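You operate a simulated robot arm through the tools that you are given. There is no shell and no other tool.

The job below is to be done with a simulated two-armed robot. You get a single attempt, and the scene is never put back.

JOB
Empty the stacker, then set Auto again and switch it off.
Fine: Mode switch on Empty, reset, start; wait till the two trays stand on the outfeed rollers; red switch off; no egg cracked; leave the other controls and trays.

The check looks at the end state, three seconds after you hand in, the way a careful person would. Anything else that was tipped, shoved, dropped, spilled or broken makes it a failure.

ROBOT AND FRAMES
Two 6-joint arms with two-finger parallel grippers on one trunk that stands fixed in place. Base frame: the origin is at the foot of the trunk, x ahead of it, y to its left, z up. Readings come in m, degrees, newtons and seconds.
The left shoulder is at [0.06, 0.187, 1.022], the right one opposite. With the tool pointing down near the work surface each hand reaches from about 0.1 to 0.56 m from the base axis, measured 20 degrees to its own side. Payload 1.57 kg a hand.
The tool frame of a hand sits at the grasp point between the pads (the TCP): z along the fingers, y along the line on which they close. The tips reach 0.03 m beyond it. Largest opening 0.11 m; finger width 0.024, thickness 0.012; the body of the gripper, 0.048 by 0.112 m, starts 0.078 m behind the TCP.
Orientation is that of the tool frame in the base frame, as a unit quaternion [x, y, z, w]. With the fingers straight down and closing along the base's y, the tool's x points along the base's -x, its y along +y and its z along -z.

CONTROLS
- The arms move only by the tool step_arm. It takes "left_plan", "right_plan" or both (then of equal length, played together; a hand with none holds still); each is a list of rows, each a list of 7 numbers: the shift along the tool's x, y, z in units of 50 mm (1.0 is 50 mm), then the turn, a rotation vector about the tool's x, y, z in units of 6 degrees (1.0 is 6 degrees), then the closure, from 0 (fully open) to 1 (shut). In form: [[dx, dy, dz, wx, wy, wz, fingers], ...]. A call has 1 to 20 rows; each row shifts and turns the commanded pose from where the row before left it, along the tool's axes as they then stand. A call with a number of a shift or a turn outside -1 to 1 is refused whole. Rows are played at 5 a second. More than 0.05 m and 8.6 degrees between two rows, or a gripper value outside its range, and nothing of the call is played. Where a pose cannot be reached the arm comes as near as it can. A force on the tool above 40 N (or 10 N above the force at the start of the call, whichever is more), or a blocked arm, ends the call early, and 0.2 s more pass. Each finger travels about 0.153 m/s and halts on what it meets, pressing with about 34 N; the grip force reading is that of the motor and also rises with nothing between the fingers. The clock runs only during rows and for 0.2 s after the last one: add rows that do not move to give the fingers time. The reply holds the time, the measured pose of the TCP, the force on the tool along the base axes, the opening and the grip force, in the units named above and with some noise, with the torque about the TCP (base axes, N m) and any sound that the robot's microphone picked up, and new pictures: "views" is both (left out), scene, wrist or none (wrist: the cameras of the hands that moved).
- Cameras (640 x 400 px; columns grow to the right, rows downward): "scene" is now at [0.0079, -0.0069, 1.55]; the picture's right is [-0.10, -0.99, 0.00], its down [-0.85, 0.09, -0.52] and it looks along [0.52, -0.05, -0.85] (base axes); focal length 331 px, centre (320, 200). "left" rides on the left gripper at [0.07, -0.016, -0.141] in its tool frame; the picture's right is [0.23, 0.97, 0.00], its down [-0.86, 0.20, -0.48] and it looks along [-0.47, 0.11, 0.88] (tool axes); focal length 222 px, centre (320, 200). "right" rides on the right gripper at [0.07, 0.016, -0.141] in its tool frame; the picture's right is [-0.23, 0.97, 0.00], its down [-0.86, -0.20, -0.48] and it looks along [-0.47, -0.11, 0.88] (tool axes); focal length 222 px, centre (320, 200). There is no depth. A picture from a camera that has moved, and an enlarged one, comes with that camera's place and axes in the base frame and with its lens.
- raise_lower(by): slides the trunk up (or, below 0, down) by that many m; the arms and the scene camera ride with it, the base frame stays. It gives what a move gives, with no picture.
- turn_head(pan, tilt): turns the head with the scene camera to pan (to the left, within 86 degrees either way) and tilt (down, from -29 to 69), counted from straight ahead of the robot. It gives what a move gives, and a new picture of the scene camera.
- zoom(camera, box): a new picture of the part [left, top, right, bottom] of that camera's present view, enlarged. No time passes.
- hand_in(): hands the job in; it is judged then, once.

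Nothing tells you positions but the pictures and the camera data. Unless the task says otherwise, let go and move clear before handing in.

The tools are called as name(argument=value, ...) on one line, values as JSON. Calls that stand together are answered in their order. step_arm: Moves the arms, as the interface text tells. Its arguments: {"type":"object","properties":{"left_plan":{"type":"array"},"right_plan":{"type":"array"},"views":{"type":"string","enum":["both","scene","wrist","none"]}},"required":[]} The other tools are called the same way: raise_lower (by) moves the trunk up or down; turn_head (pan, tilt) turns the head that bears the scene camera; zoom (camera, box) takes an enlarged picture of a part of a camera's view; hand_in () hands the job in.

At the start:

```text
time_s: 0.0
left_tool_pos: [0.445, 0.1485, 0.9721]
left_orientation: [0.0, 1.0, 0.001, 0.0]
left_force: [-0.2, 1.3, 0.7]
left_moment: [-0.01, -0.02, -0.01]
left_grip_width: 0.1102
left_gripper_force: 0.1
right_tool_pos: [0.4556, -0.2391, 1.0118]
right_orientation: [0.0, 1.0, 0.0, 0.0]
right_force: [0.7, -0.4, -0.9]
right_moment: [0.03, 0.01, 0.01]
right_grip_width: 0.1099
right_gripper_force: 0.3
trunk travel left (down, up): [-0.65, 0.34]
head pan, tilt (commanded): [-6.0, 58.7]
```

scene: 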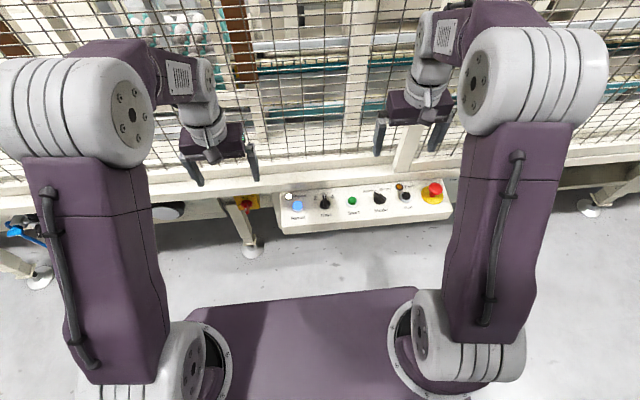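
right: 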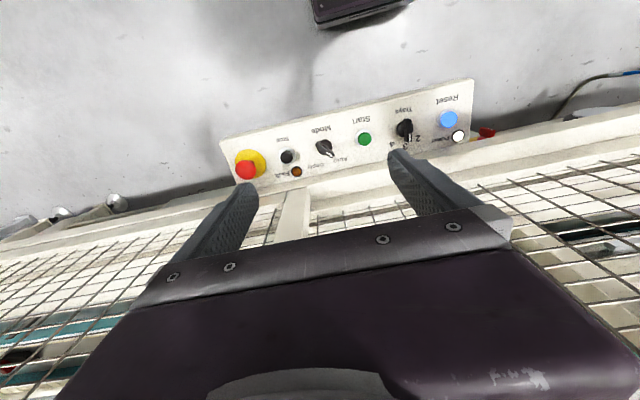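
left: 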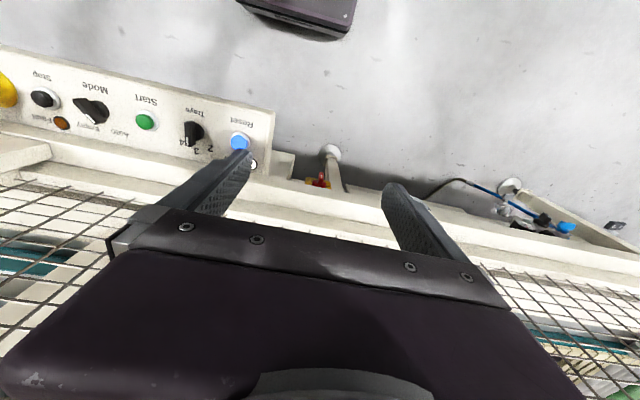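

I see a control panel below and in front of the two hands: a blue Reset, a Trays selector, a green Start, a Mode selector, Stop, and a red knob on yellow. I'll look closer at the panel and around the machine before moving anything.

zoom(camera="scene", box=[260, 160, 470, 250])

zoom(camera="right", box=[210, 70, 490, 220])

zoom(camera="left", box=[0, 40, 350, 220])

zoom(camera="scene", box=[0, 140, 300, 290])

```text
3.05 times, centred on (365, 205) of scene
camera zoom: at [0.0079, -0.0069, 1.55], right [-0.1, -0.99, 0.0], down [-0.85, 0.09, -0.52], along [0.52, -0.05, -0.85], focal length 1009 px, centre (183, 185)
```

zoom: 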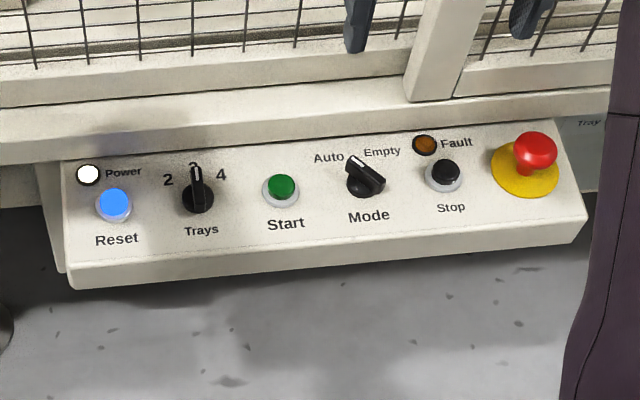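

```text
2.29 times, centred on (350, 145) of right
camera zoom: at [0.3867, -0.2221, 1.1546], right [0.23, 0.97, 0.0], down [0.86, -0.2, 0.48], along [0.47, -0.11, -0.88], focal length 508 px, centre (251, 326)
```

zoom: 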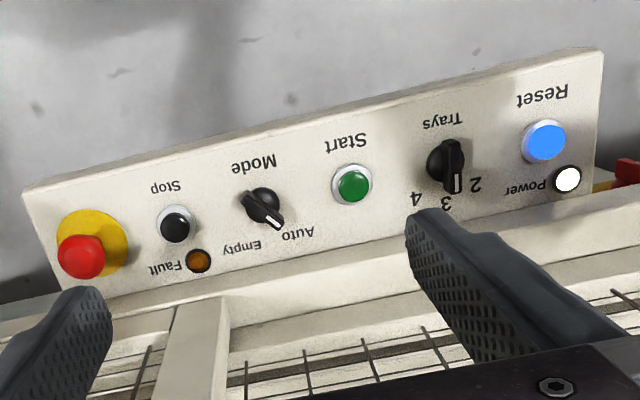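

```text
1.83 times, centred on (175, 130) of left
camera zoom: at [0.3746, 0.1325, 1.115], right [-0.23, 0.97, 0.0], down [0.86, 0.2, 0.48], along [0.47, 0.11, -0.88], focal length 406 px, centre (585, 328)
```

zoom: 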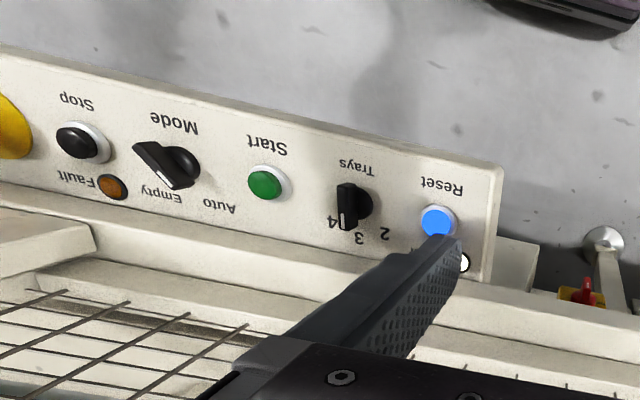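

```text
2.13 times, centred on (150, 215) of scene
camera zoom: at [0.0079, -0.0069, 1.55], right [-0.1, -0.99, 0.0], down [-0.85, 0.09, -0.52], along [0.52, -0.05, -0.85], focal length 706 px, centre (683, 168)
```

zoom: 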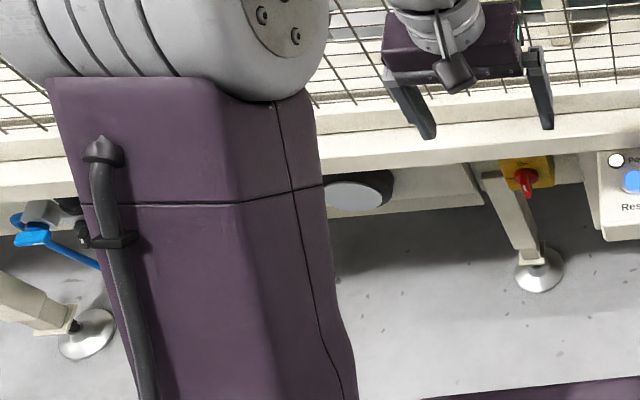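

The panel carries a red mushroom (likely an emergency stop), and a separate red rotary handle on a yellow plate sits to the left of the panel, likely the main switch. I'll turn the head to see the whole machine and outfeed.

turn_head(pan=0, tilt=25)

turn_head(pan=50, tilt=35)

turn_head(pan=-50, tilt=35)

```text
time_s: 1.0
left_tool_pos: [0.4436, 0.1497, 0.9724]
left_orientation: [0.0, 1.0, 0.001, 0.0]
left_force: [-0.3, 0.6, 0.6]
left_moment: [0.01, 0.0, -0.03]
left_grip_width: 0.1098
left_gripper_force: 0.1
right_tool_pos: [0.4572, -0.2388, 1.0111]
right_orientation: [0.0, 1.0, 0.0, 0.0]
right_force: [-0.5, -0.5, 0.2]
right_moment: [-0.04, 0.02, -0.01]
right_grip_width: 0.1102
right_gripper_force: 0.0
trunk travel left (down, up): [-0.65, 0.34]
head pan, tilt (commanded): [0.0, 25.0]
camera scene: at [0.0323, 0.0001, 1.5985], right [0.0, -1.0, 0.0], down [-0.42, 0.0, -0.91], along [0.91, 0.0, -0.42], focal length 331 px, centre (320, 200)
```

scene: 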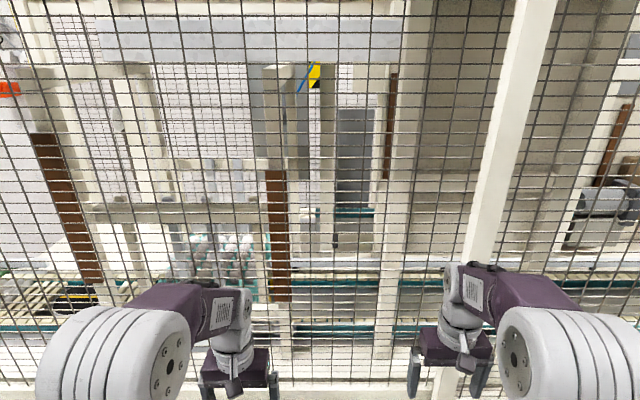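

```text
time_s: 2.2
left_tool_pos: [0.4431, 0.1483, 0.9718]
left_orientation: [-0.001, 1.0, 0.0, -0.001]
left_force: [-0.3, -1.4, -0.4]
left_moment: [0.04, 0.02, 0.01]
left_grip_width: 0.1101
left_gripper_force: 0.1
right_tool_pos: [0.4572, -0.2383, 1.0127]
right_orientation: [0.0, 1.0, -0.001, 0.0]
right_force: [0.4, -0.2, -0.1]
right_moment: [0.01, 0.01, 0.0]
right_grip_width: 0.1099
right_gripper_force: 0.1
trunk travel left (down, up): [-0.65, 0.34]
head pan, tilt (commanded): [50.0, 35.0]
camera scene: at [-0.0031, 0.0676, 1.5828], right [0.77, -0.64, 0.0], down [-0.37, -0.44, -0.82], along [0.53, 0.63, -0.57], focal length 331 px, centre (320, 200)
```

scene: 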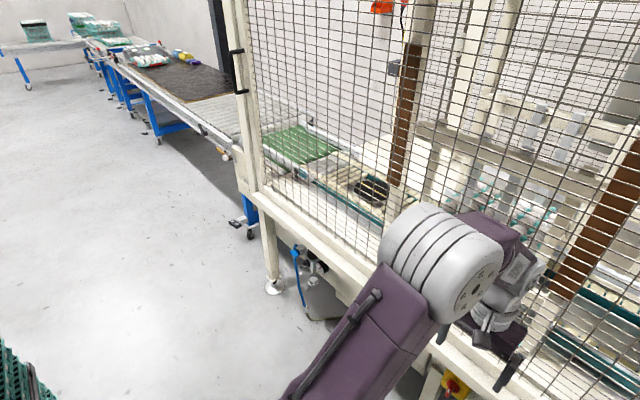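

```text
time_s: 3.9
left_tool_pos: [0.4443, 0.1495, 0.9728]
left_orientation: [0.001, 1.0, 0.0, 0.0]
left_force: [-0.8, 0.1, 1.1]
left_moment: [0.01, 0.0, -0.01]
left_grip_width: 0.1099
left_gripper_force: 0.0
right_tool_pos: [0.4563, -0.2384, 1.0122]
right_orientation: [0.0, 1.0, 0.0, 0.0]
right_force: [-0.4, -0.2, 0.4]
right_moment: [0.02, -0.01, 0.0]
right_grip_width: 0.1101
right_gripper_force: 0.0
trunk travel left (down, up): [-0.65, 0.34]
head pan, tilt (commanded): [-50.0, 35.0]
camera scene: at [-0.0032, -0.0672, 1.5828], right [-0.77, -0.64, 0.0], down [-0.37, 0.44, -0.82], along [0.53, -0.63, -0.57], focal length 331 px, centre (320, 200)
```

scene: 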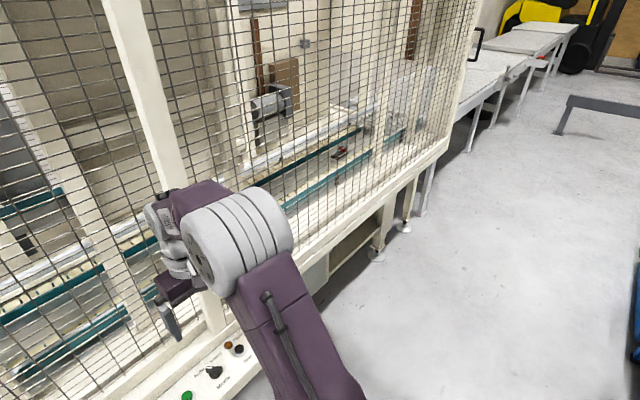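

The machine has conveyors on both sides: left one with green mat/table, right one with grey roller tables. I'll enlarge these to tell infeed from outfeed.

zoom(camera="scene", box=[220, 60, 460, 210])

zoom(camera="scene", box=[400, 0, 640, 150])

turn_head(pan=50, tilt=25)

zoom(camera="scene", box=[0, 80, 280, 255])

zoom(camera="scene", box=[230, 140, 470, 290])

zoom(camera="scene", box=[400, 150, 640, 300])

```text
2.67 times, centred on (340, 135) of scene
camera zoom: at [-0.0032, -0.0672, 1.5828], right [-0.77, -0.64, 0.0], down [-0.37, 0.44, -0.82], along [0.53, -0.63, -0.57], focal length 882 px, centre (267, 373)
```

zoom: 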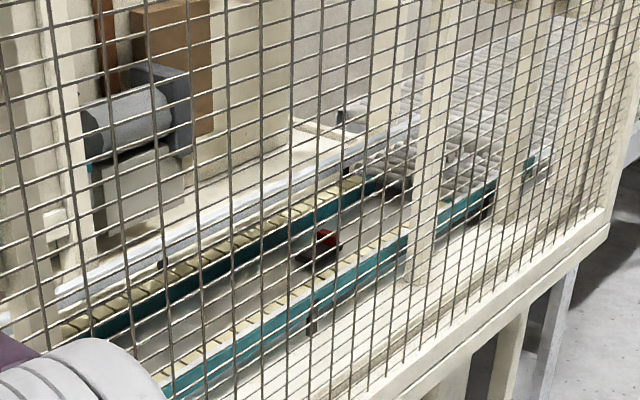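

```text
2.67 times, centred on (520, 75) of scene
camera zoom: at [-0.0032, -0.0672, 1.5828], right [-0.77, -0.64, 0.0], down [-0.37, 0.44, -0.82], along [0.53, -0.63, -0.57], focal length 882 px, centre (-213, 533)
```

zoom: 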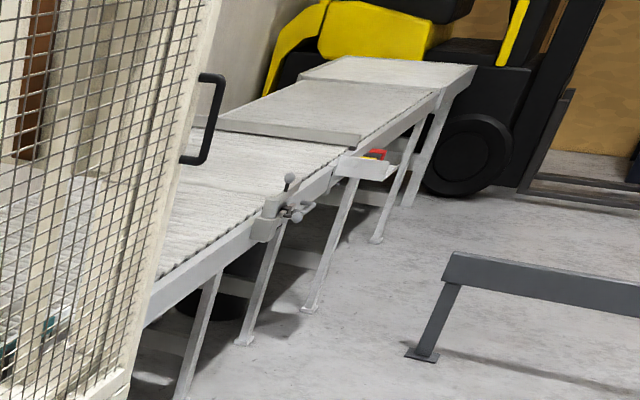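

```text
time_s: 5.7
left_tool_pos: [0.4433, 0.1494, 0.9711]
left_orientation: [0.0, 1.0, 0.0, 0.0]
left_force: [-0.9, 0.0, -0.3]
left_moment: [-0.02, 0.01, -0.03]
left_grip_width: 0.1099
left_gripper_force: 0.1
right_tool_pos: [0.4555, -0.2388, 1.0123]
right_orientation: [0.001, 1.0, 0.0, 0.0]
right_force: [-0.8, 0.2, -0.7]
right_moment: [0.01, -0.04, 0.03]
right_grip_width: 0.1102
right_gripper_force: 0.0
trunk travel left (down, up): [-0.65, 0.34]
head pan, tilt (commanded): [50.0, 25.0]
camera scene: at [-0.0005, 0.0707, 1.5986], right [0.77, -0.64, 0.0], down [-0.27, -0.32, -0.91], along [0.58, 0.69, -0.42], focal length 331 px, centre (320, 200)
```

scene: 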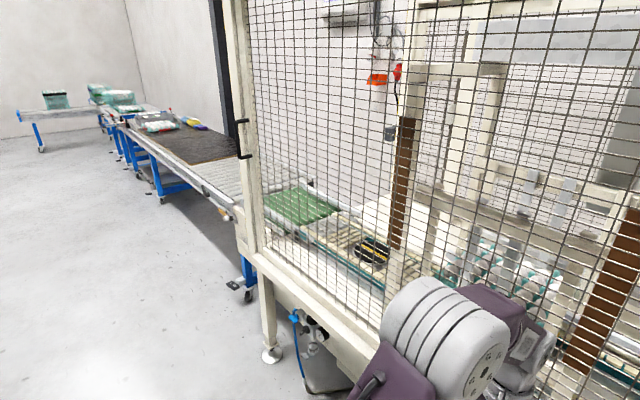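

```text
2.29 times, centred on (140, 168) of scene
camera zoom: at [-0.0005, 0.0707, 1.5986], right [0.77, -0.64, 0.0], down [-0.27, -0.32, -0.91], along [0.58, 0.69, -0.42], focal length 756 px, centre (731, 274)
```

zoom: 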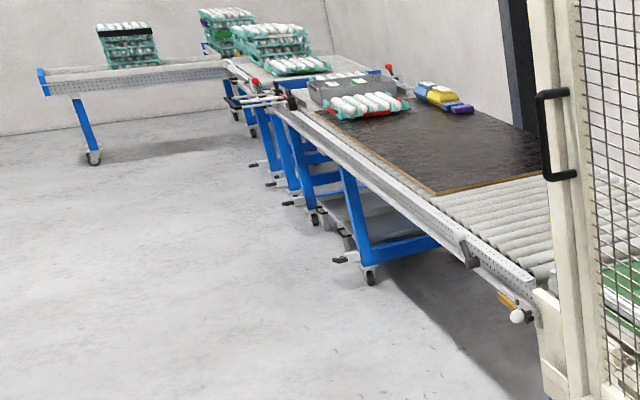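

```text
2.67 times, centred on (350, 215) of scene
camera zoom: at [-0.0005, 0.0707, 1.5986], right [0.77, -0.64, 0.0], down [-0.27, -0.32, -0.91], along [0.58, 0.69, -0.42], focal length 882 px, centre (240, 160)
```

zoom: 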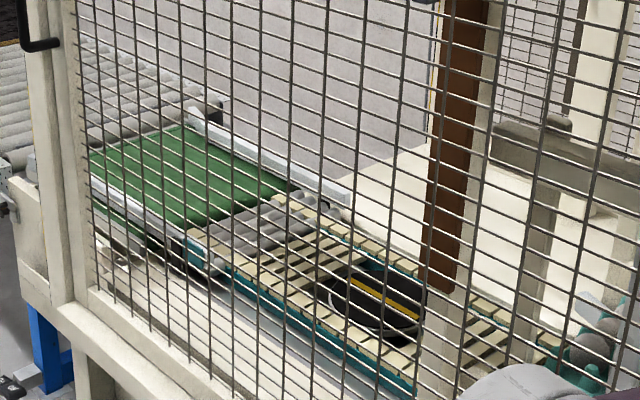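

```text
2.67 times, centred on (520, 225) of scene
camera zoom: at [-0.0005, 0.0707, 1.5986], right [0.77, -0.64, 0.0], down [-0.27, -0.32, -0.91], along [0.58, 0.69, -0.42], focal length 882 px, centre (-213, 133)
```

zoom: 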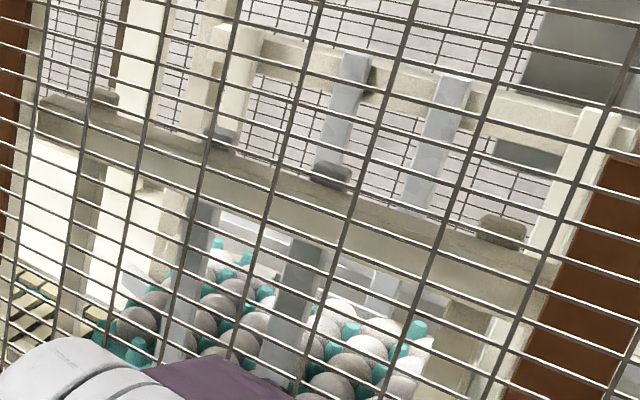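

The stacker (with trays of white eggs) is behind the mesh; the Mode knob points to Auto, and triangulating puts Start near [0.513, -0.159, 0.69] and Mode near [0.513, -0.242, 0.70]. I'll look at the panel and the red main switch again from this head position.

turn_head(pan=0, tilt=55)

zoom(camera="scene", box=[230, 150, 330, 212])

zoom(camera="scene", box=[330, 150, 430, 212])

zoom(camera="scene", box=[180, 150, 280, 212])

zoom(camera="left", box=[270, 130, 370, 200])

```text
time_s: 6.9
left_tool_pos: [0.4438, 0.1498, 0.972]
left_orientation: [0.0, 1.0, 0.001, 0.0]
left_force: [-0.2, -0.1, 0.5]
left_moment: [0.0, -0.01, -0.03]
left_grip_width: 0.1102
left_gripper_force: 0.1
right_tool_pos: [0.4574, -0.2385, 1.0115]
right_orientation: [-0.001, 1.0, 0.0, 0.0]
right_force: [-0.2, 0.5, 0.4]
right_moment: [0.0, 0.0, 0.04]
right_grip_width: 0.11
right_gripper_force: 0.0
trunk travel left (down, up): [-0.65, 0.34]
head pan, tilt (commanded): [0.0, 55.0]
camera scene: at [0.0123, 0.0003, 1.5546], right [0.0, -1.0, 0.0], down [-0.82, 0.0, -0.57], along [0.57, 0.0, -0.82], focal length 331 px, centre (320, 200)
```

scene: 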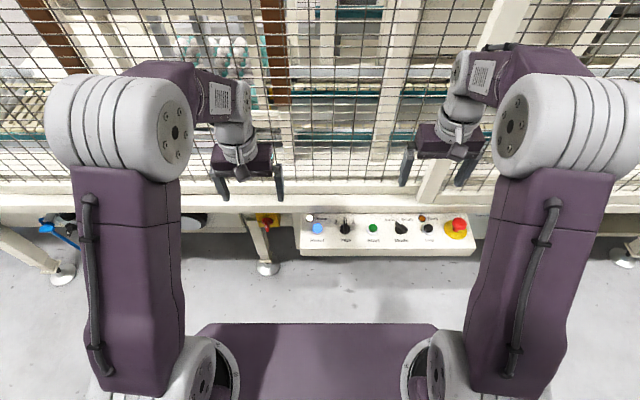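

```text
6.40 times, centred on (280, 181) of scene
camera zoom: at [0.0123, 0.0003, 1.5546], right [0.0, -1.0, 0.0], down [-0.82, 0.0, -0.57], along [0.57, 0.0, -0.82], focal length 2118 px, centre (576, 322)
```

zoom: 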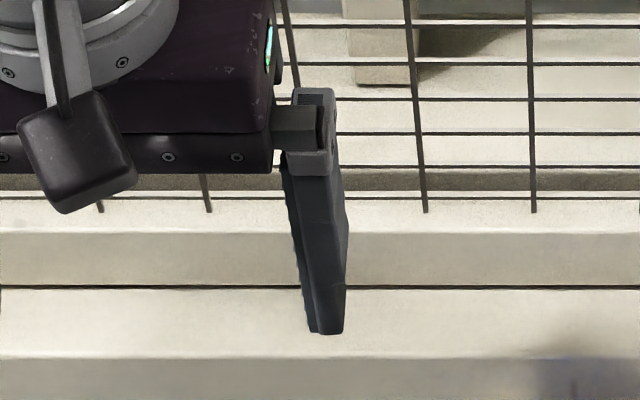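

```text
6.40 times, centred on (380, 181) of scene
camera zoom: at [0.0123, 0.0003, 1.5546], right [0.0, -1.0, 0.0], down [-0.82, 0.0, -0.57], along [0.57, 0.0, -0.82], focal length 2118 px, centre (-64, 322)
```

zoom: 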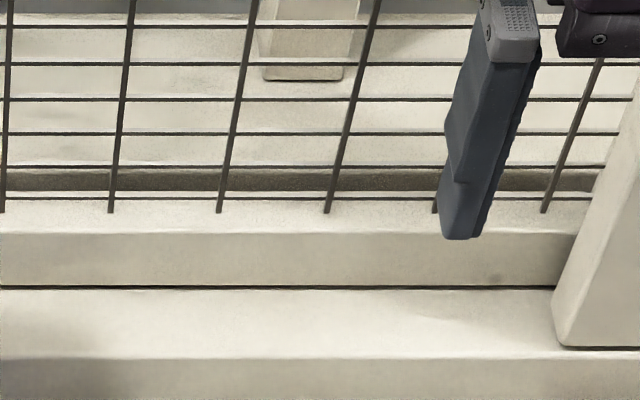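

```text
6.40 times, centred on (230, 181) of scene
camera zoom: at [0.0123, 0.0003, 1.5546], right [0.0, -1.0, 0.0], down [-0.82, 0.0, -0.57], along [0.57, 0.0, -0.82], focal length 2118 px, centre (896, 322)
```

zoom: 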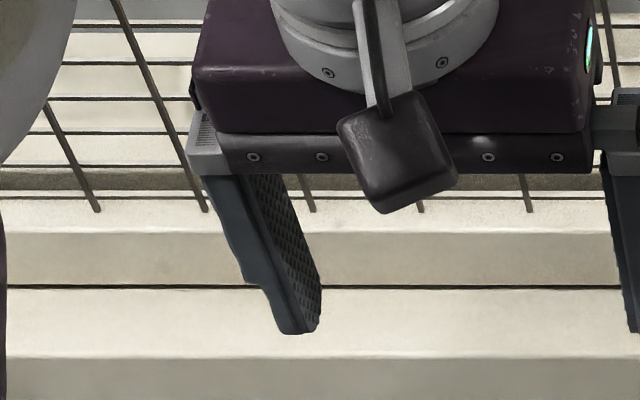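

```text
5.71 times, centred on (320, 165) of left
camera zoom: at [0.3746, 0.1326, 1.115], right [-0.23, 0.97, 0.0], down [0.86, 0.2, 0.48], along [0.47, 0.11, -0.88], focal length 1269 px, centre (320, 400)
```

zoom: 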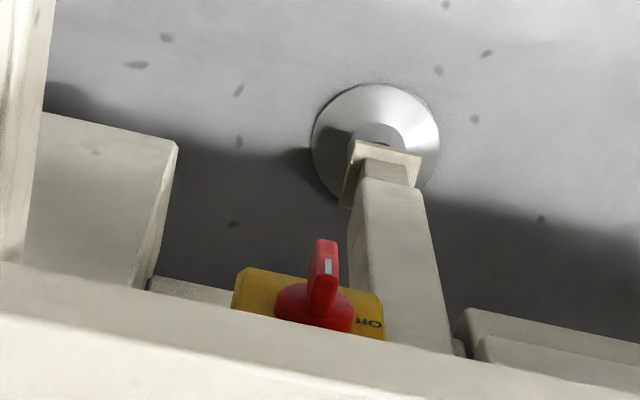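

The red switch on a yellow plate has a lever handle sticking out and "Off" on one side. Now I enlarge the panel and the switch from the head camera.

zoom(camera="scene", box=[295, 205, 395, 267])

zoom(camera="scene", box=[380, 205, 480, 267])

zoom(camera="scene", box=[230, 205, 310, 255])

zoom(camera="right", box=[220, 100, 360, 188])

zoom(camera="right", box=[340, 80, 480, 168])

```text
6.40 times, centred on (345, 236) of scene
camera zoom: at [0.0123, 0.0003, 1.5546], right [0.0, -1.0, 0.0], down [-0.82, 0.0, -0.57], along [0.57, 0.0, -0.82], focal length 2118 px, centre (160, -30)
```

zoom: 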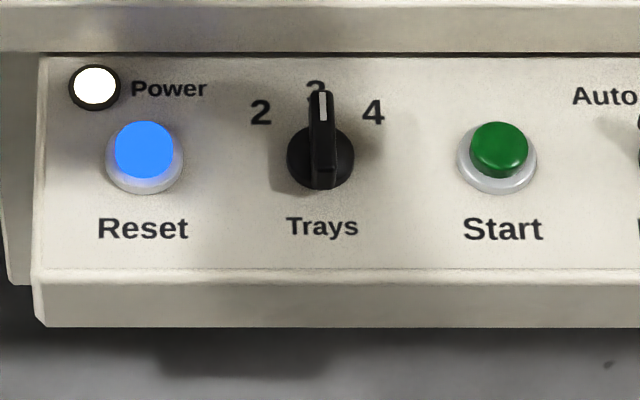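

```text
6.40 times, centred on (430, 236) of scene
camera zoom: at [0.0123, 0.0003, 1.5546], right [0.0, -1.0, 0.0], down [-0.82, 0.0, -0.57], along [0.57, 0.0, -0.82], focal length 2118 px, centre (-384, -30)
```

zoom: 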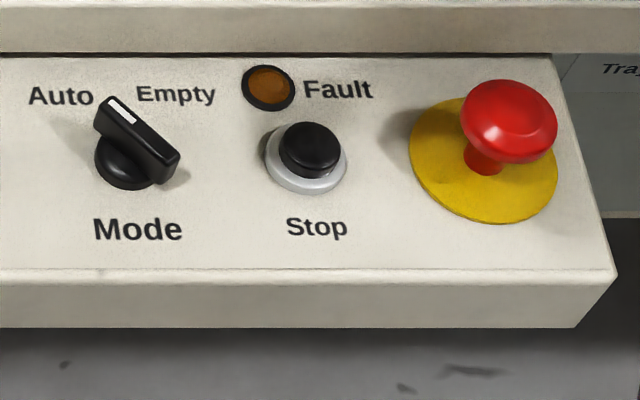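

```text
8.00 times, centred on (270, 230) of scene
camera zoom: at [0.0123, 0.0003, 1.5546], right [0.0, -1.0, 0.0], down [-0.82, 0.0, -0.57], along [0.57, 0.0, -0.82], focal length 2648 px, centre (720, -40)
```

zoom: 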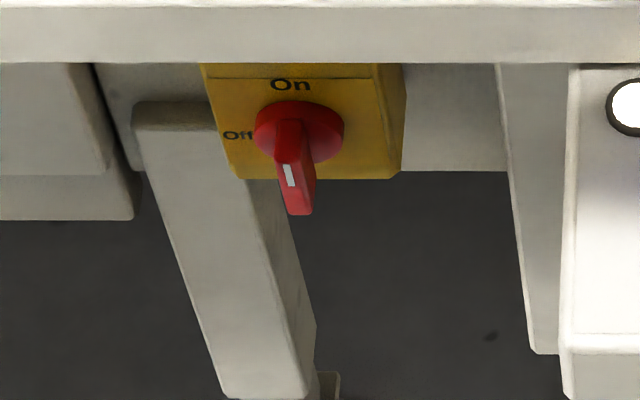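

```text
4.55 times, centred on (290, 144) of right
camera zoom: at [0.3867, -0.2221, 1.1546], right [0.23, 0.97, 0.0], down [0.86, -0.2, 0.48], along [0.47, -0.11, -0.88], focal length 1010 px, centre (456, 454)
```

zoom: 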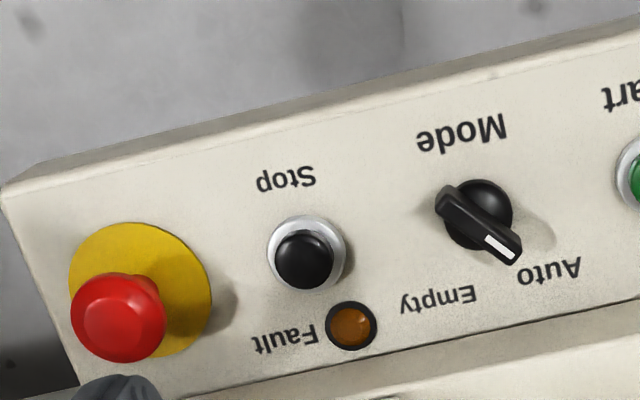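

```text
4.55 times, centred on (410, 124) of right
camera zoom: at [0.3867, -0.2221, 1.1546], right [0.23, 0.97, 0.0], down [0.86, -0.2, 0.48], along [0.47, -0.11, -0.88], focal length 1010 px, centre (-89, 546)
```

zoom: 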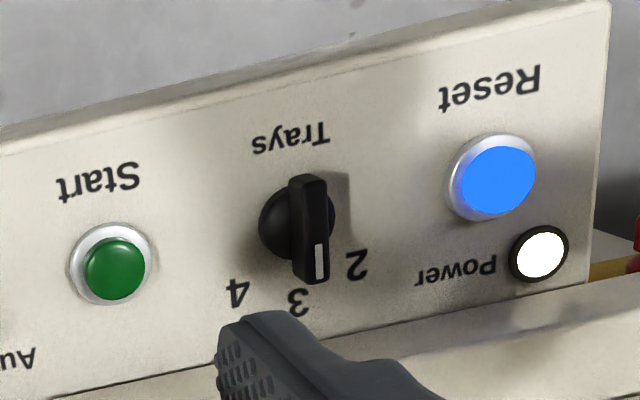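

The panel top works out nearly horizontal at z≈0.677, x 0.458–0.576, with the Mode knob at about [0.517, -0.242], its bar top at z≈0.705 and its pointer about 37° left of straight ahead. I'll bring the right hand, half open, above the Mode knob.

step_arm(right_plan=[[-0.2, 0, 0.5, 0, 0, 0, 0.5], [-0.2, 0, 0.5, 0, 0, 0, 0.5], [-0.2, 0, 0.5, 0, 0, 0, 0.5], [-0.2, -0.02, 0.5, 0, 0, 0, 0.5], [-0.2, -0.02, 0.5, 0, 0, 0, 0.5], [-0.2, -0.02, 0.5, 0, 0, 0, 0.5], [0, 0, 0, 0, 0, 0, 0.5]], views="both")

zoom(camera="right", box=[220, 80, 420, 205])

```text
time_s: 8.5
left_tool_pos: [0.4425, 0.1496, 0.9722]
left_orientation: [0.0, 1.0, 0.0, 0.0]
left_force: [1.7, 0.6, -0.9]
left_moment: [0.01, -0.01, 0.01]
left_grip_width: 0.1102
left_gripper_force: 0.1
right_tool_pos: [0.517, -0.24, 0.8606]
right_orientation: [0.0, 1.0, 0.0, 0.0]
right_force: [-0.1, 0.0, -0.2]
right_moment: [0.0, 0.01, 0.0]
right_grip_width: 0.055
right_gripper_force: 0.1
trunk travel left (down, up): [-0.65, 0.34]
head pan, tilt (commanded): [0.0, 55.0]
camera scene: at [0.0117, 0.0004, 1.5546], right [0.0, -1.0, 0.0], down [-0.82, 0.0, -0.57], along [0.57, 0.0, -0.82], focal length 331 px, centre (320, 200)
camera right: at [0.4465, -0.2241, 1.0033], right [0.23, 0.97, 0.0], down [0.85, -0.2, 0.48], along [0.47, -0.11, -0.88], focal length 222 px, centre (320, 200)
```

scene: 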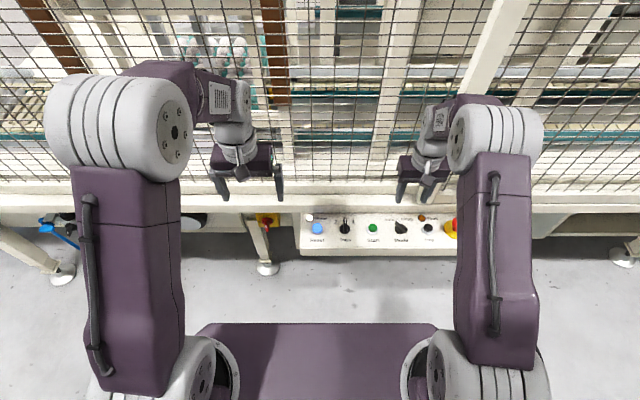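
right: 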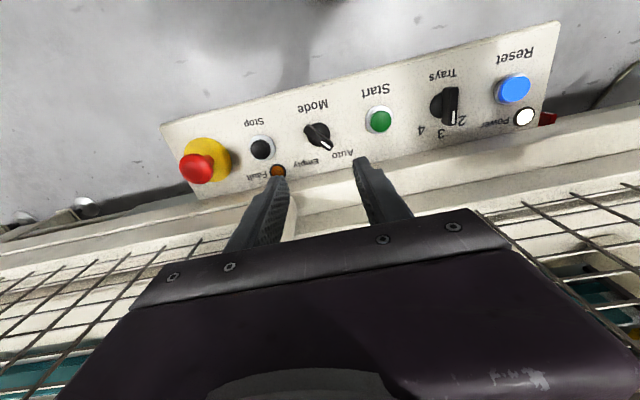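

```text
3.20 times, centred on (320, 142) of right
camera zoom: at [0.4465, -0.2241, 1.0033], right [0.23, 0.97, 0.0], down [0.85, -0.2, 0.48], along [0.47, -0.11, -0.88], focal length 711 px, centre (320, 384)
```

zoom: 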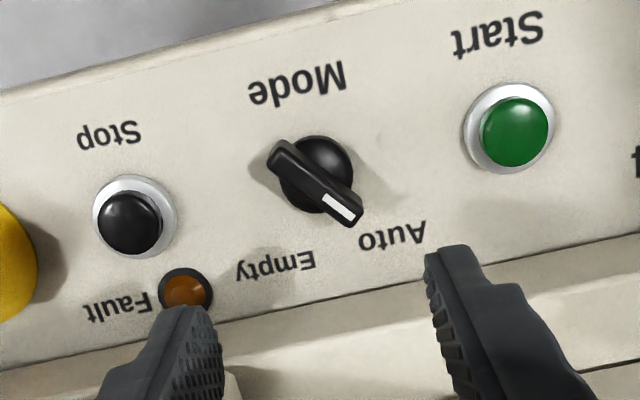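

The wrist view confirms the knob axis at about [0.513, -0.241] with the bar turned ~35° left. I'll align the hand, rotate it to straddle the bar and come down to just above the knob.

step_arm(right_plan=[[0.08, -0.02, 0.2, 0, 0, -1, 0.5], [0, 0, 0.2, 0, 0, -1, 0.5], [0, 0, 0.3, 0, 0, -1, 0.5], [0, 0, 0.4, 0, 0, -1, 0.5], [0, 0, 0.4, 0, 0, -1, 0.5], [0, 0, 0.4, 0, 0, -0.9, 0.5], [0, 0, 0, 0, 0, 0, 0.5]], views="both")

zoom(camera="right", box=[220, 80, 420, 205])

zoom(camera="scene", box=[360, 140, 480, 260])

```text
time_s: 10.1
left_tool_pos: [0.4438, 0.15, 0.9715]
left_orientation: [-0.001, 1.0, -0.001, 0.001]
left_force: [0.0, -0.6, -0.6]
left_moment: [0.02, 0.0, -0.01]
left_grip_width: 0.1097
left_gripper_force: 0.1
right_tool_pos: [0.5136, -0.2415, 0.766]
right_orientation: [-0.305, 0.952, 0.0, 0.0]
right_force: [-0.4, -0.3, -0.7]
right_moment: [0.0, -0.02, 0.02]
right_grip_width: 0.0549
right_gripper_force: 0.0
trunk travel left (down, up): [-0.65, 0.34]
head pan, tilt (commanded): [0.0, 55.0]
camera scene: at [0.0119, 0.0003, 1.5546], right [0.0, -1.0, 0.0], down [-0.82, 0.0, -0.57], along [0.57, 0.0, -0.82], focal length 331 px, centre (320, 200)
camera right: at [0.4465, -0.2684, 0.9084], right [-0.38, 0.93, 0.0], down [0.81, 0.33, 0.48], along [0.44, 0.18, -0.88], focal length 222 px, centre (320, 200)
```

scene: 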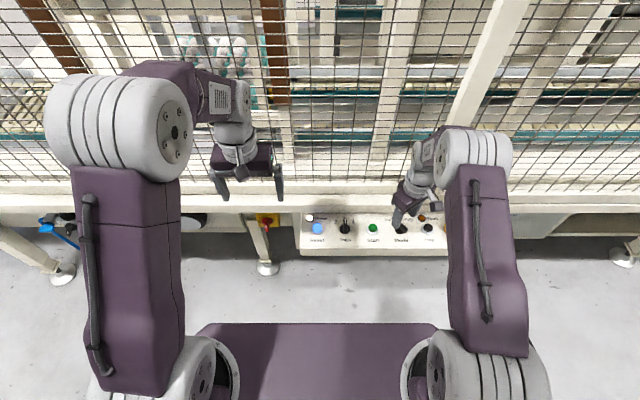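
right: 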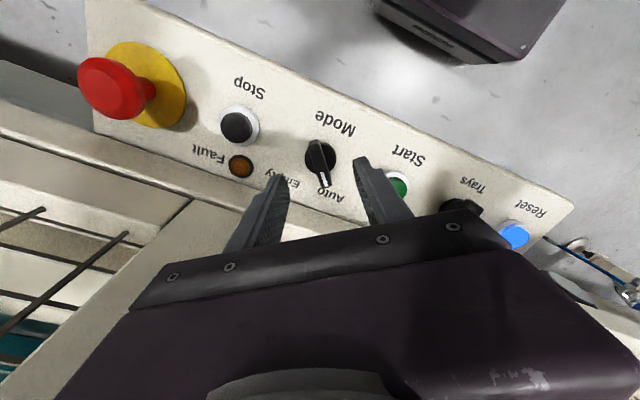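

```text
3.20 times, centred on (320, 142) of right
camera zoom: at [0.4465, -0.2684, 0.9084], right [-0.38, 0.93, 0.0], down [0.81, 0.33, 0.48], along [0.44, 0.18, -0.88], focal length 711 px, centre (320, 384)
```

zoom: 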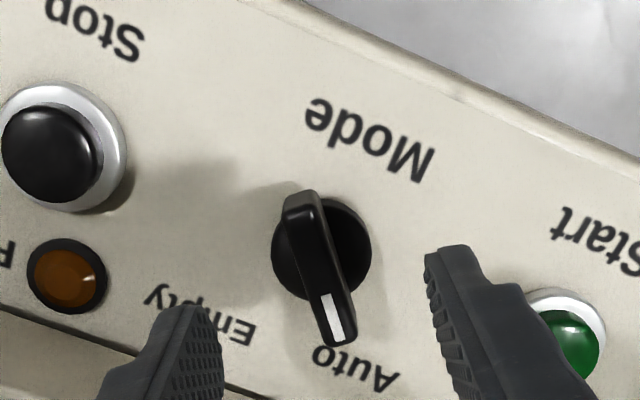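

```text
3.33 times, centred on (420, 200) of scene
camera zoom: at [0.0119, 0.0003, 1.5546], right [0.0, -1.0, 0.0], down [-0.82, 0.0, -0.57], along [0.57, 0.0, -0.82], focal length 1103 px, centre (-13, 200)
```

zoom: 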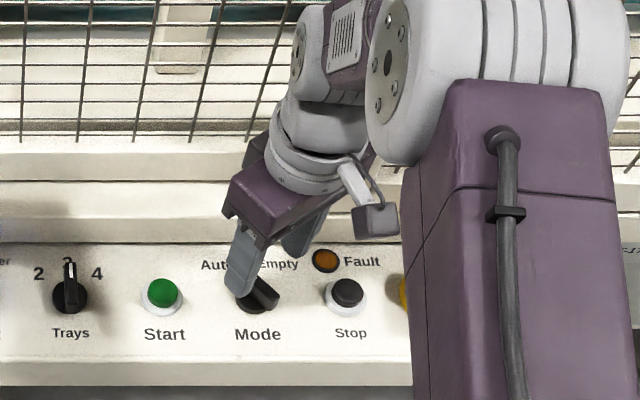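

The fingers straddle the bar, aligned within a degree or two. I'll descend about 43 mm, then close on the bar.

step_arm(right_plan=[[0, 0, 0.3, 0, 0, 0, 0.5], [0, 0, 0.3, 0, 0, 0, 0.5], [0, 0, 0.26, 0, 0, 0, 0.5], [0, 0, 0, 0, 0, 0, 0.5]], views="wrist")

zoom(camera="right", box=[220, 80, 420, 205])

zoom(camera="scene", box=[360, 190, 440, 240])

```text
time_s: 11.1
left_tool_pos: [0.4449, 0.1496, 0.9716]
left_orientation: [0.0, 1.0, 0.0, 0.0]
left_force: [-0.1, 0.3, -1.4]
left_moment: [-0.02, -0.03, -0.02]
left_grip_width: 0.1097
left_gripper_force: 0.0
right_tool_pos: [0.5134, -0.2418, 0.7217]
right_orientation: [-0.304, 0.953, 0.0, 0.0]
right_force: [-0.6, -0.2, 0.2]
right_moment: [0.0, 0.02, -0.02]
right_grip_width: 0.0553
right_gripper_force: 0.1
trunk travel left (down, up): [-0.65, 0.34]
head pan, tilt (commanded): [0.0, 55.0]
camera right: at [0.4469, -0.2685, 0.8659], right [-0.38, 0.93, 0.0], down [0.81, 0.33, 0.48], along [0.44, 0.18, -0.88], focal length 222 px, centre (320, 200)
```

right: 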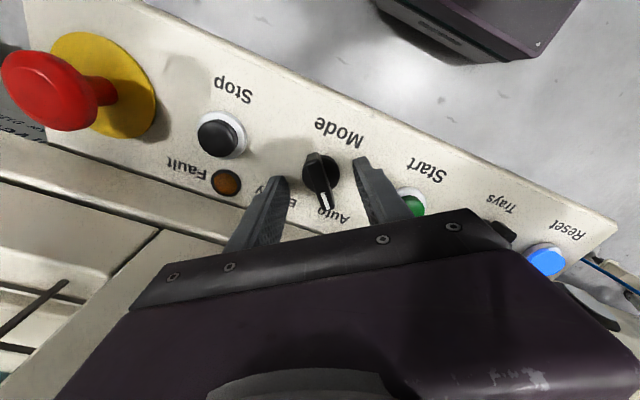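

```text
3.20 times, centred on (320, 142) of right
camera zoom: at [0.4469, -0.2685, 0.8659], right [-0.38, 0.93, 0.0], down [0.81, 0.33, 0.48], along [0.44, 0.18, -0.88], focal length 711 px, centre (320, 384)
```

zoom: 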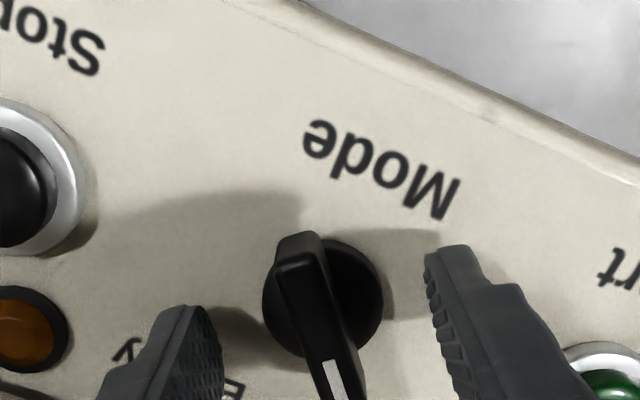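

```text
8.00 times, centred on (400, 215) of scene
camera zoom: at [0.0122, 0.0002, 1.5546], right [0.0, -1.0, 0.0], down [-0.82, 0.0, -0.57], along [0.57, 0.0, -0.82], focal length 2648 px, centre (-320, 80)
```

zoom: 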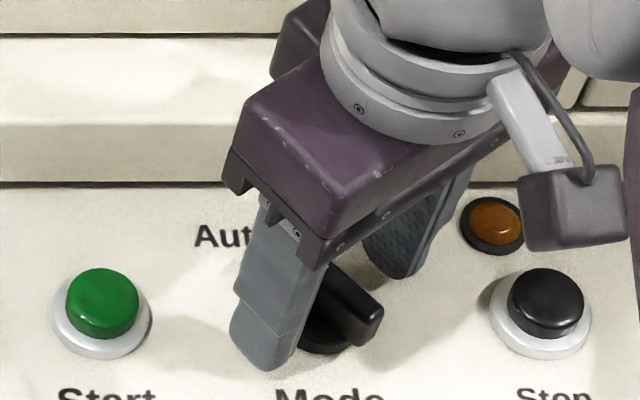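

The fingers are on both sides of the bar at the right depth with no contact. I'll close on it.

step_arm(right_plan=[[0, 0, 0, 0, 0, 0, 0.75], [0, 0, 0, 0, 0, 0, 1], [0, 0, 0, 0, 0, 0, 1], [0, 0, 0, 0, 0, 0, 1]], views="none")

zoom(camera="right", box=[220, 80, 420, 205])

```text
time_s: 12.1
left_tool_pos: [0.442, 0.1501, 0.9737]
left_orientation: [0.0, 1.0, -0.001, 0.001]
left_force: [-0.9, -0.8, 0.6]
left_moment: [0.01, 0.03, 0.03]
left_grip_width: 0.1099
left_gripper_force: 0.1
right_tool_pos: [0.5147, -0.2409, 0.7266]
right_orientation: [-0.303, 0.953, -0.002, 0.003]
right_force: [0.2, 2.1, 27.6]
right_moment: [0.18, 0.98, -0.03]
right_grip_width: 0.0108
right_gripper_force: 28.5
trunk travel left (down, up): [-0.65, 0.34]
head pan, tilt (commanded): [0.0, 55.0]
```

```text
3.20 times, centred on (320, 142) of right
camera zoom: at [0.4457, -0.2674, 0.8687], right [-0.38, 0.93, 0.0], down [0.81, 0.33, 0.48], along [0.45, 0.18, -0.88], focal length 711 px, centre (320, 384)
```

zoom: 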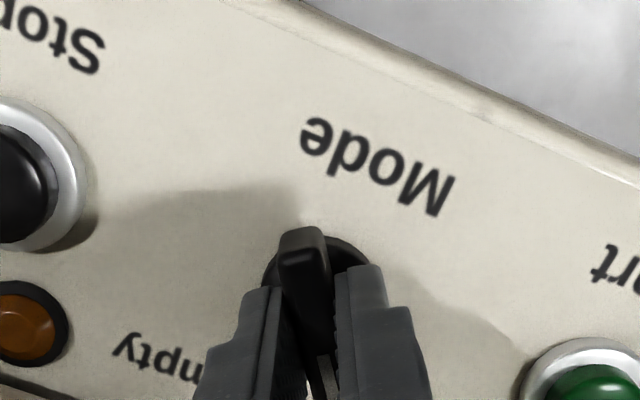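

The fingertips are pressing on the knob's round base (28 N upward), so I'm about 5 mm too low. I'll release a little, rise 6 mm and grip again.

step_arm(right_plan=[[0, 0, 0, 0, 0, 0, 0.8], [0, 0, -0.12, 0, 0, 0, 0.8], [0, 0, 0, 0, 0, 0, 1], [0, 0, 0, 0, 0, 0, 1], [0, 0, 0, 0, 0, 0, 1]], views="none")

zoom(camera="right", box=[220, 80, 420, 205])

zoom(camera="scene", box=[360, 190, 440, 240])

```text
time_s: 13.3
left_tool_pos: [0.4451, 0.1476, 0.9714]
left_orientation: [0.001, 1.0, 0.0, -0.001]
left_force: [-0.7, -0.5, 0.2]
left_moment: [-0.02, -0.01, 0.01]
left_grip_width: 0.1098
left_gripper_force: 0.0
right_tool_pos: [0.5118, -0.2428, 0.7269]
right_orientation: [-0.304, 0.953, 0.002, -0.003]
right_force: [-5.8, 1.2, -18.9]
right_moment: [-0.44, -0.12, 0.03]
right_grip_width: 0.0105
right_gripper_force: 28.4
trunk travel left (down, up): [-0.65, 0.34]
head pan, tilt (commanded): [0.0, 55.0]
```

```text
3.20 times, centred on (320, 142) of right
camera zoom: at [0.4461, -0.2693, 0.8703], right [-0.38, 0.93, 0.0], down [0.82, 0.33, 0.47], along [0.44, 0.18, -0.88], focal length 711 px, centre (320, 384)
```

zoom: 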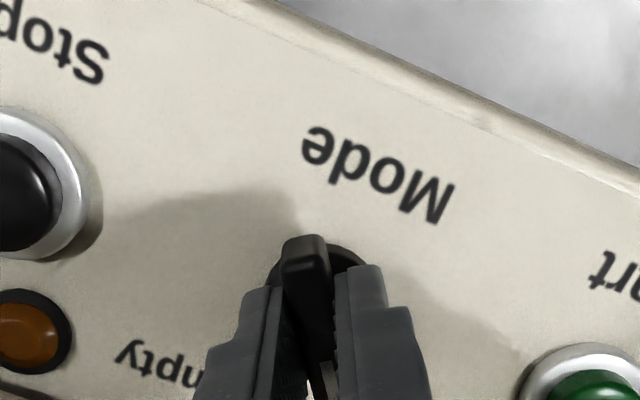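

```text
8.00 times, centred on (400, 215) of scene
camera zoom: at [0.0143, -0.001, 1.5543], right [0.0, -1.0, 0.0], down [-0.82, 0.0, -0.57], along [0.57, 0.0, -0.82], focal length 2648 px, centre (-320, 80)
```

zoom: 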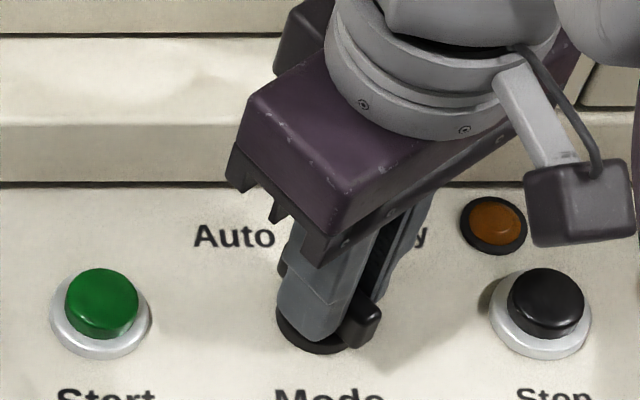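

The grip on the bar is good (10.5 mm); a small upward pull remains, so I'll ease down 2.5 mm and start turning clockwise toward Empty.

step_arm(right_plan=[[0, 0, 0.05, 0, 0, 0, 1], [0, 0, 0, 0, 0, 1, 1], [0, 0, 0, 0, 0, 1, 1], [0, 0, 0, 0, 0, 1, 1], [0, 0, 0, 0, 0, 1, 1], [0, 0, 0, 0, 0, 1, 1], [0, 0, 0, 0, 0, 1, 1], [0, 0, 0, 0, 0, 0, 1]], views="wrist")

zoom(camera="right", box=[220, 80, 420, 205])

zoom(camera="scene", box=[360, 190, 440, 240])

```text
time_s: 15.1
left_tool_pos: [0.4442, 0.1495, 0.9727]
left_orientation: [0.0, 1.0, 0.0, 0.0]
left_force: [-0.3, 0.5, -0.8]
left_moment: [-0.01, 0.0, 0.03]
left_grip_width: 0.1102
left_gripper_force: 0.0
right_tool_pos: [0.5109, -0.24, 0.728]
right_orientation: [0.006, 1.0, 0.0, 0.0]
right_force: [-15.6, 11.9, -11.5]
right_moment: [0.28, 0.01, 0.0]
right_grip_width: 0.0109
right_gripper_force: 28.6
trunk travel left (down, up): [-0.65, 0.34]
head pan, tilt (commanded): [0.0, 55.0]
camera right: at [0.4418, -0.224, 0.8704], right [0.24, 0.97, 0.0], down [0.85, -0.21, 0.48], along [0.46, -0.11, -0.88], focal length 222 px, centre (320, 200)
```

right: 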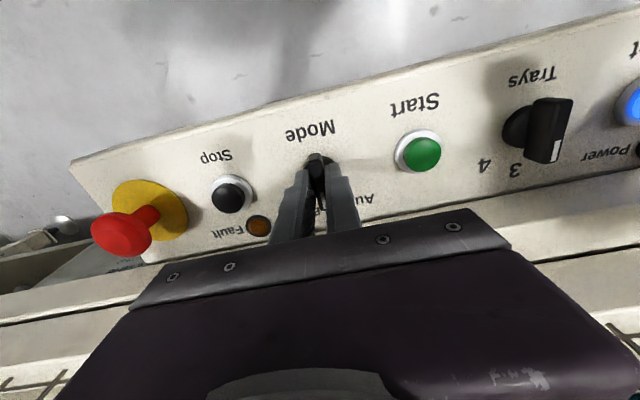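

```text
3.20 times, centred on (320, 142) of right
camera zoom: at [0.4418, -0.224, 0.8704], right [0.24, 0.97, 0.0], down [0.85, -0.21, 0.48], along [0.46, -0.11, -0.88], focal length 711 px, centre (320, 384)
```

zoom: 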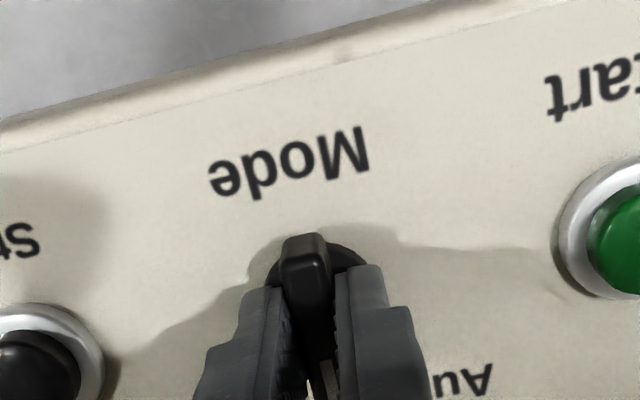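

```text
8.00 times, centred on (400, 215) of scene
camera zoom: at [0.0114, 0.0015, 1.5545], right [0.0, -1.0, 0.0], down [-0.82, 0.0, -0.57], along [0.57, 0.0, -0.82], focal length 2648 px, centre (-320, 80)
```

zoom: 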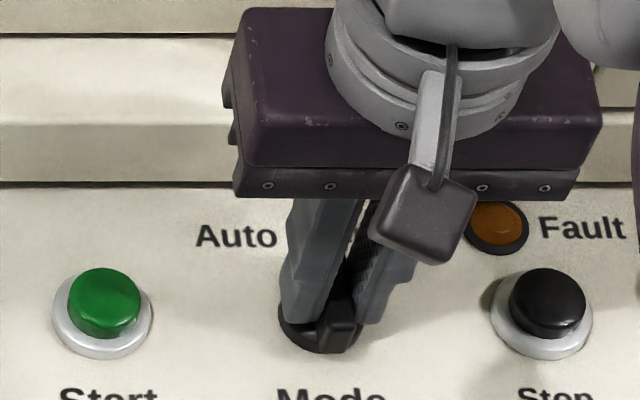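

The knob turns with the hand and is now halfway. I'll relieve the small side load and turn the remaining ~35°.

step_arm(right_plan=[[0.04, 0.03, 0.03, 0, 0, 0, 1], [0, 0, 0, 0, 0, 1, 1], [0, 0, 0, 0, 0, 1, 1], [0, 0, 0, 0, 0, 1, 1], [0, 0, 0, 0, 0, 1, 1], [0, 0, 0, 0, 0, 1, 1], [0, 0, 0, 0, 0, 0.7, 1], [0, 0, 0, 0, 0, 0, 1]], views="wrist")

zoom(camera="right", box=[220, 80, 420, 205])

zoom(camera="scene", box=[360, 190, 440, 240])

```text
time_s: 16.9
left_tool_pos: [0.4445, 0.1493, 0.9734]
left_orientation: [0.0, 1.0, -0.001, 0.0]
left_force: [0.1, -0.4, 0.2]
left_moment: [-0.03, 0.02, 0.01]
left_grip_width: 0.1099
left_gripper_force: 0.2
right_tool_pos: [0.5103, -0.241, 0.7289]
right_orientation: [0.3, 0.954, 0.0, 0.003]
right_force: [2.7, 1.1, 17.8]
right_moment: [0.13, 0.44, -0.02]
right_grip_width: 0.011
right_gripper_force: 28.2
trunk travel left (down, up): [-0.65, 0.34]
head pan, tilt (commanded): [0.0, 55.0]
camera right: at [0.4626, -0.1871, 0.87], right [0.74, 0.67, 0.0], down [0.58, -0.65, 0.48], along [0.33, -0.36, -0.88], focal length 222 px, centre (320, 200)
```

right: 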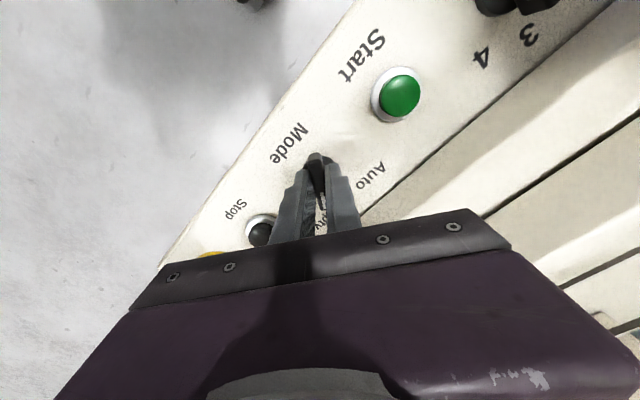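

```text
3.20 times, centred on (320, 142) of right
camera zoom: at [0.4626, -0.1871, 0.87], right [0.74, 0.67, 0.0], down [0.58, -0.65, 0.48], along [0.33, -0.36, -0.88], focal length 711 px, centre (320, 384)
```

zoom: 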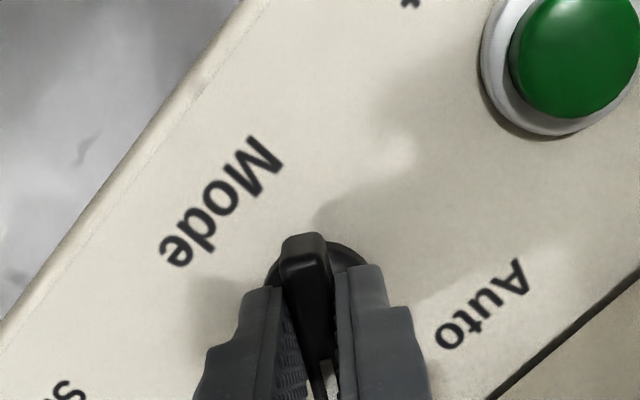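

```text
8.00 times, centred on (400, 215) of scene
camera zoom: at [0.0103, 0.0015, 1.5547], right [0.0, -1.0, 0.0], down [-0.82, 0.0, -0.57], along [0.57, 0.0, -0.82], focal length 2648 px, centre (-320, 80)
```

zoom: 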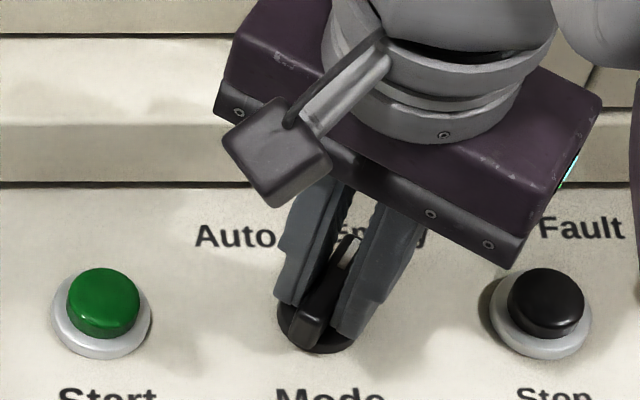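

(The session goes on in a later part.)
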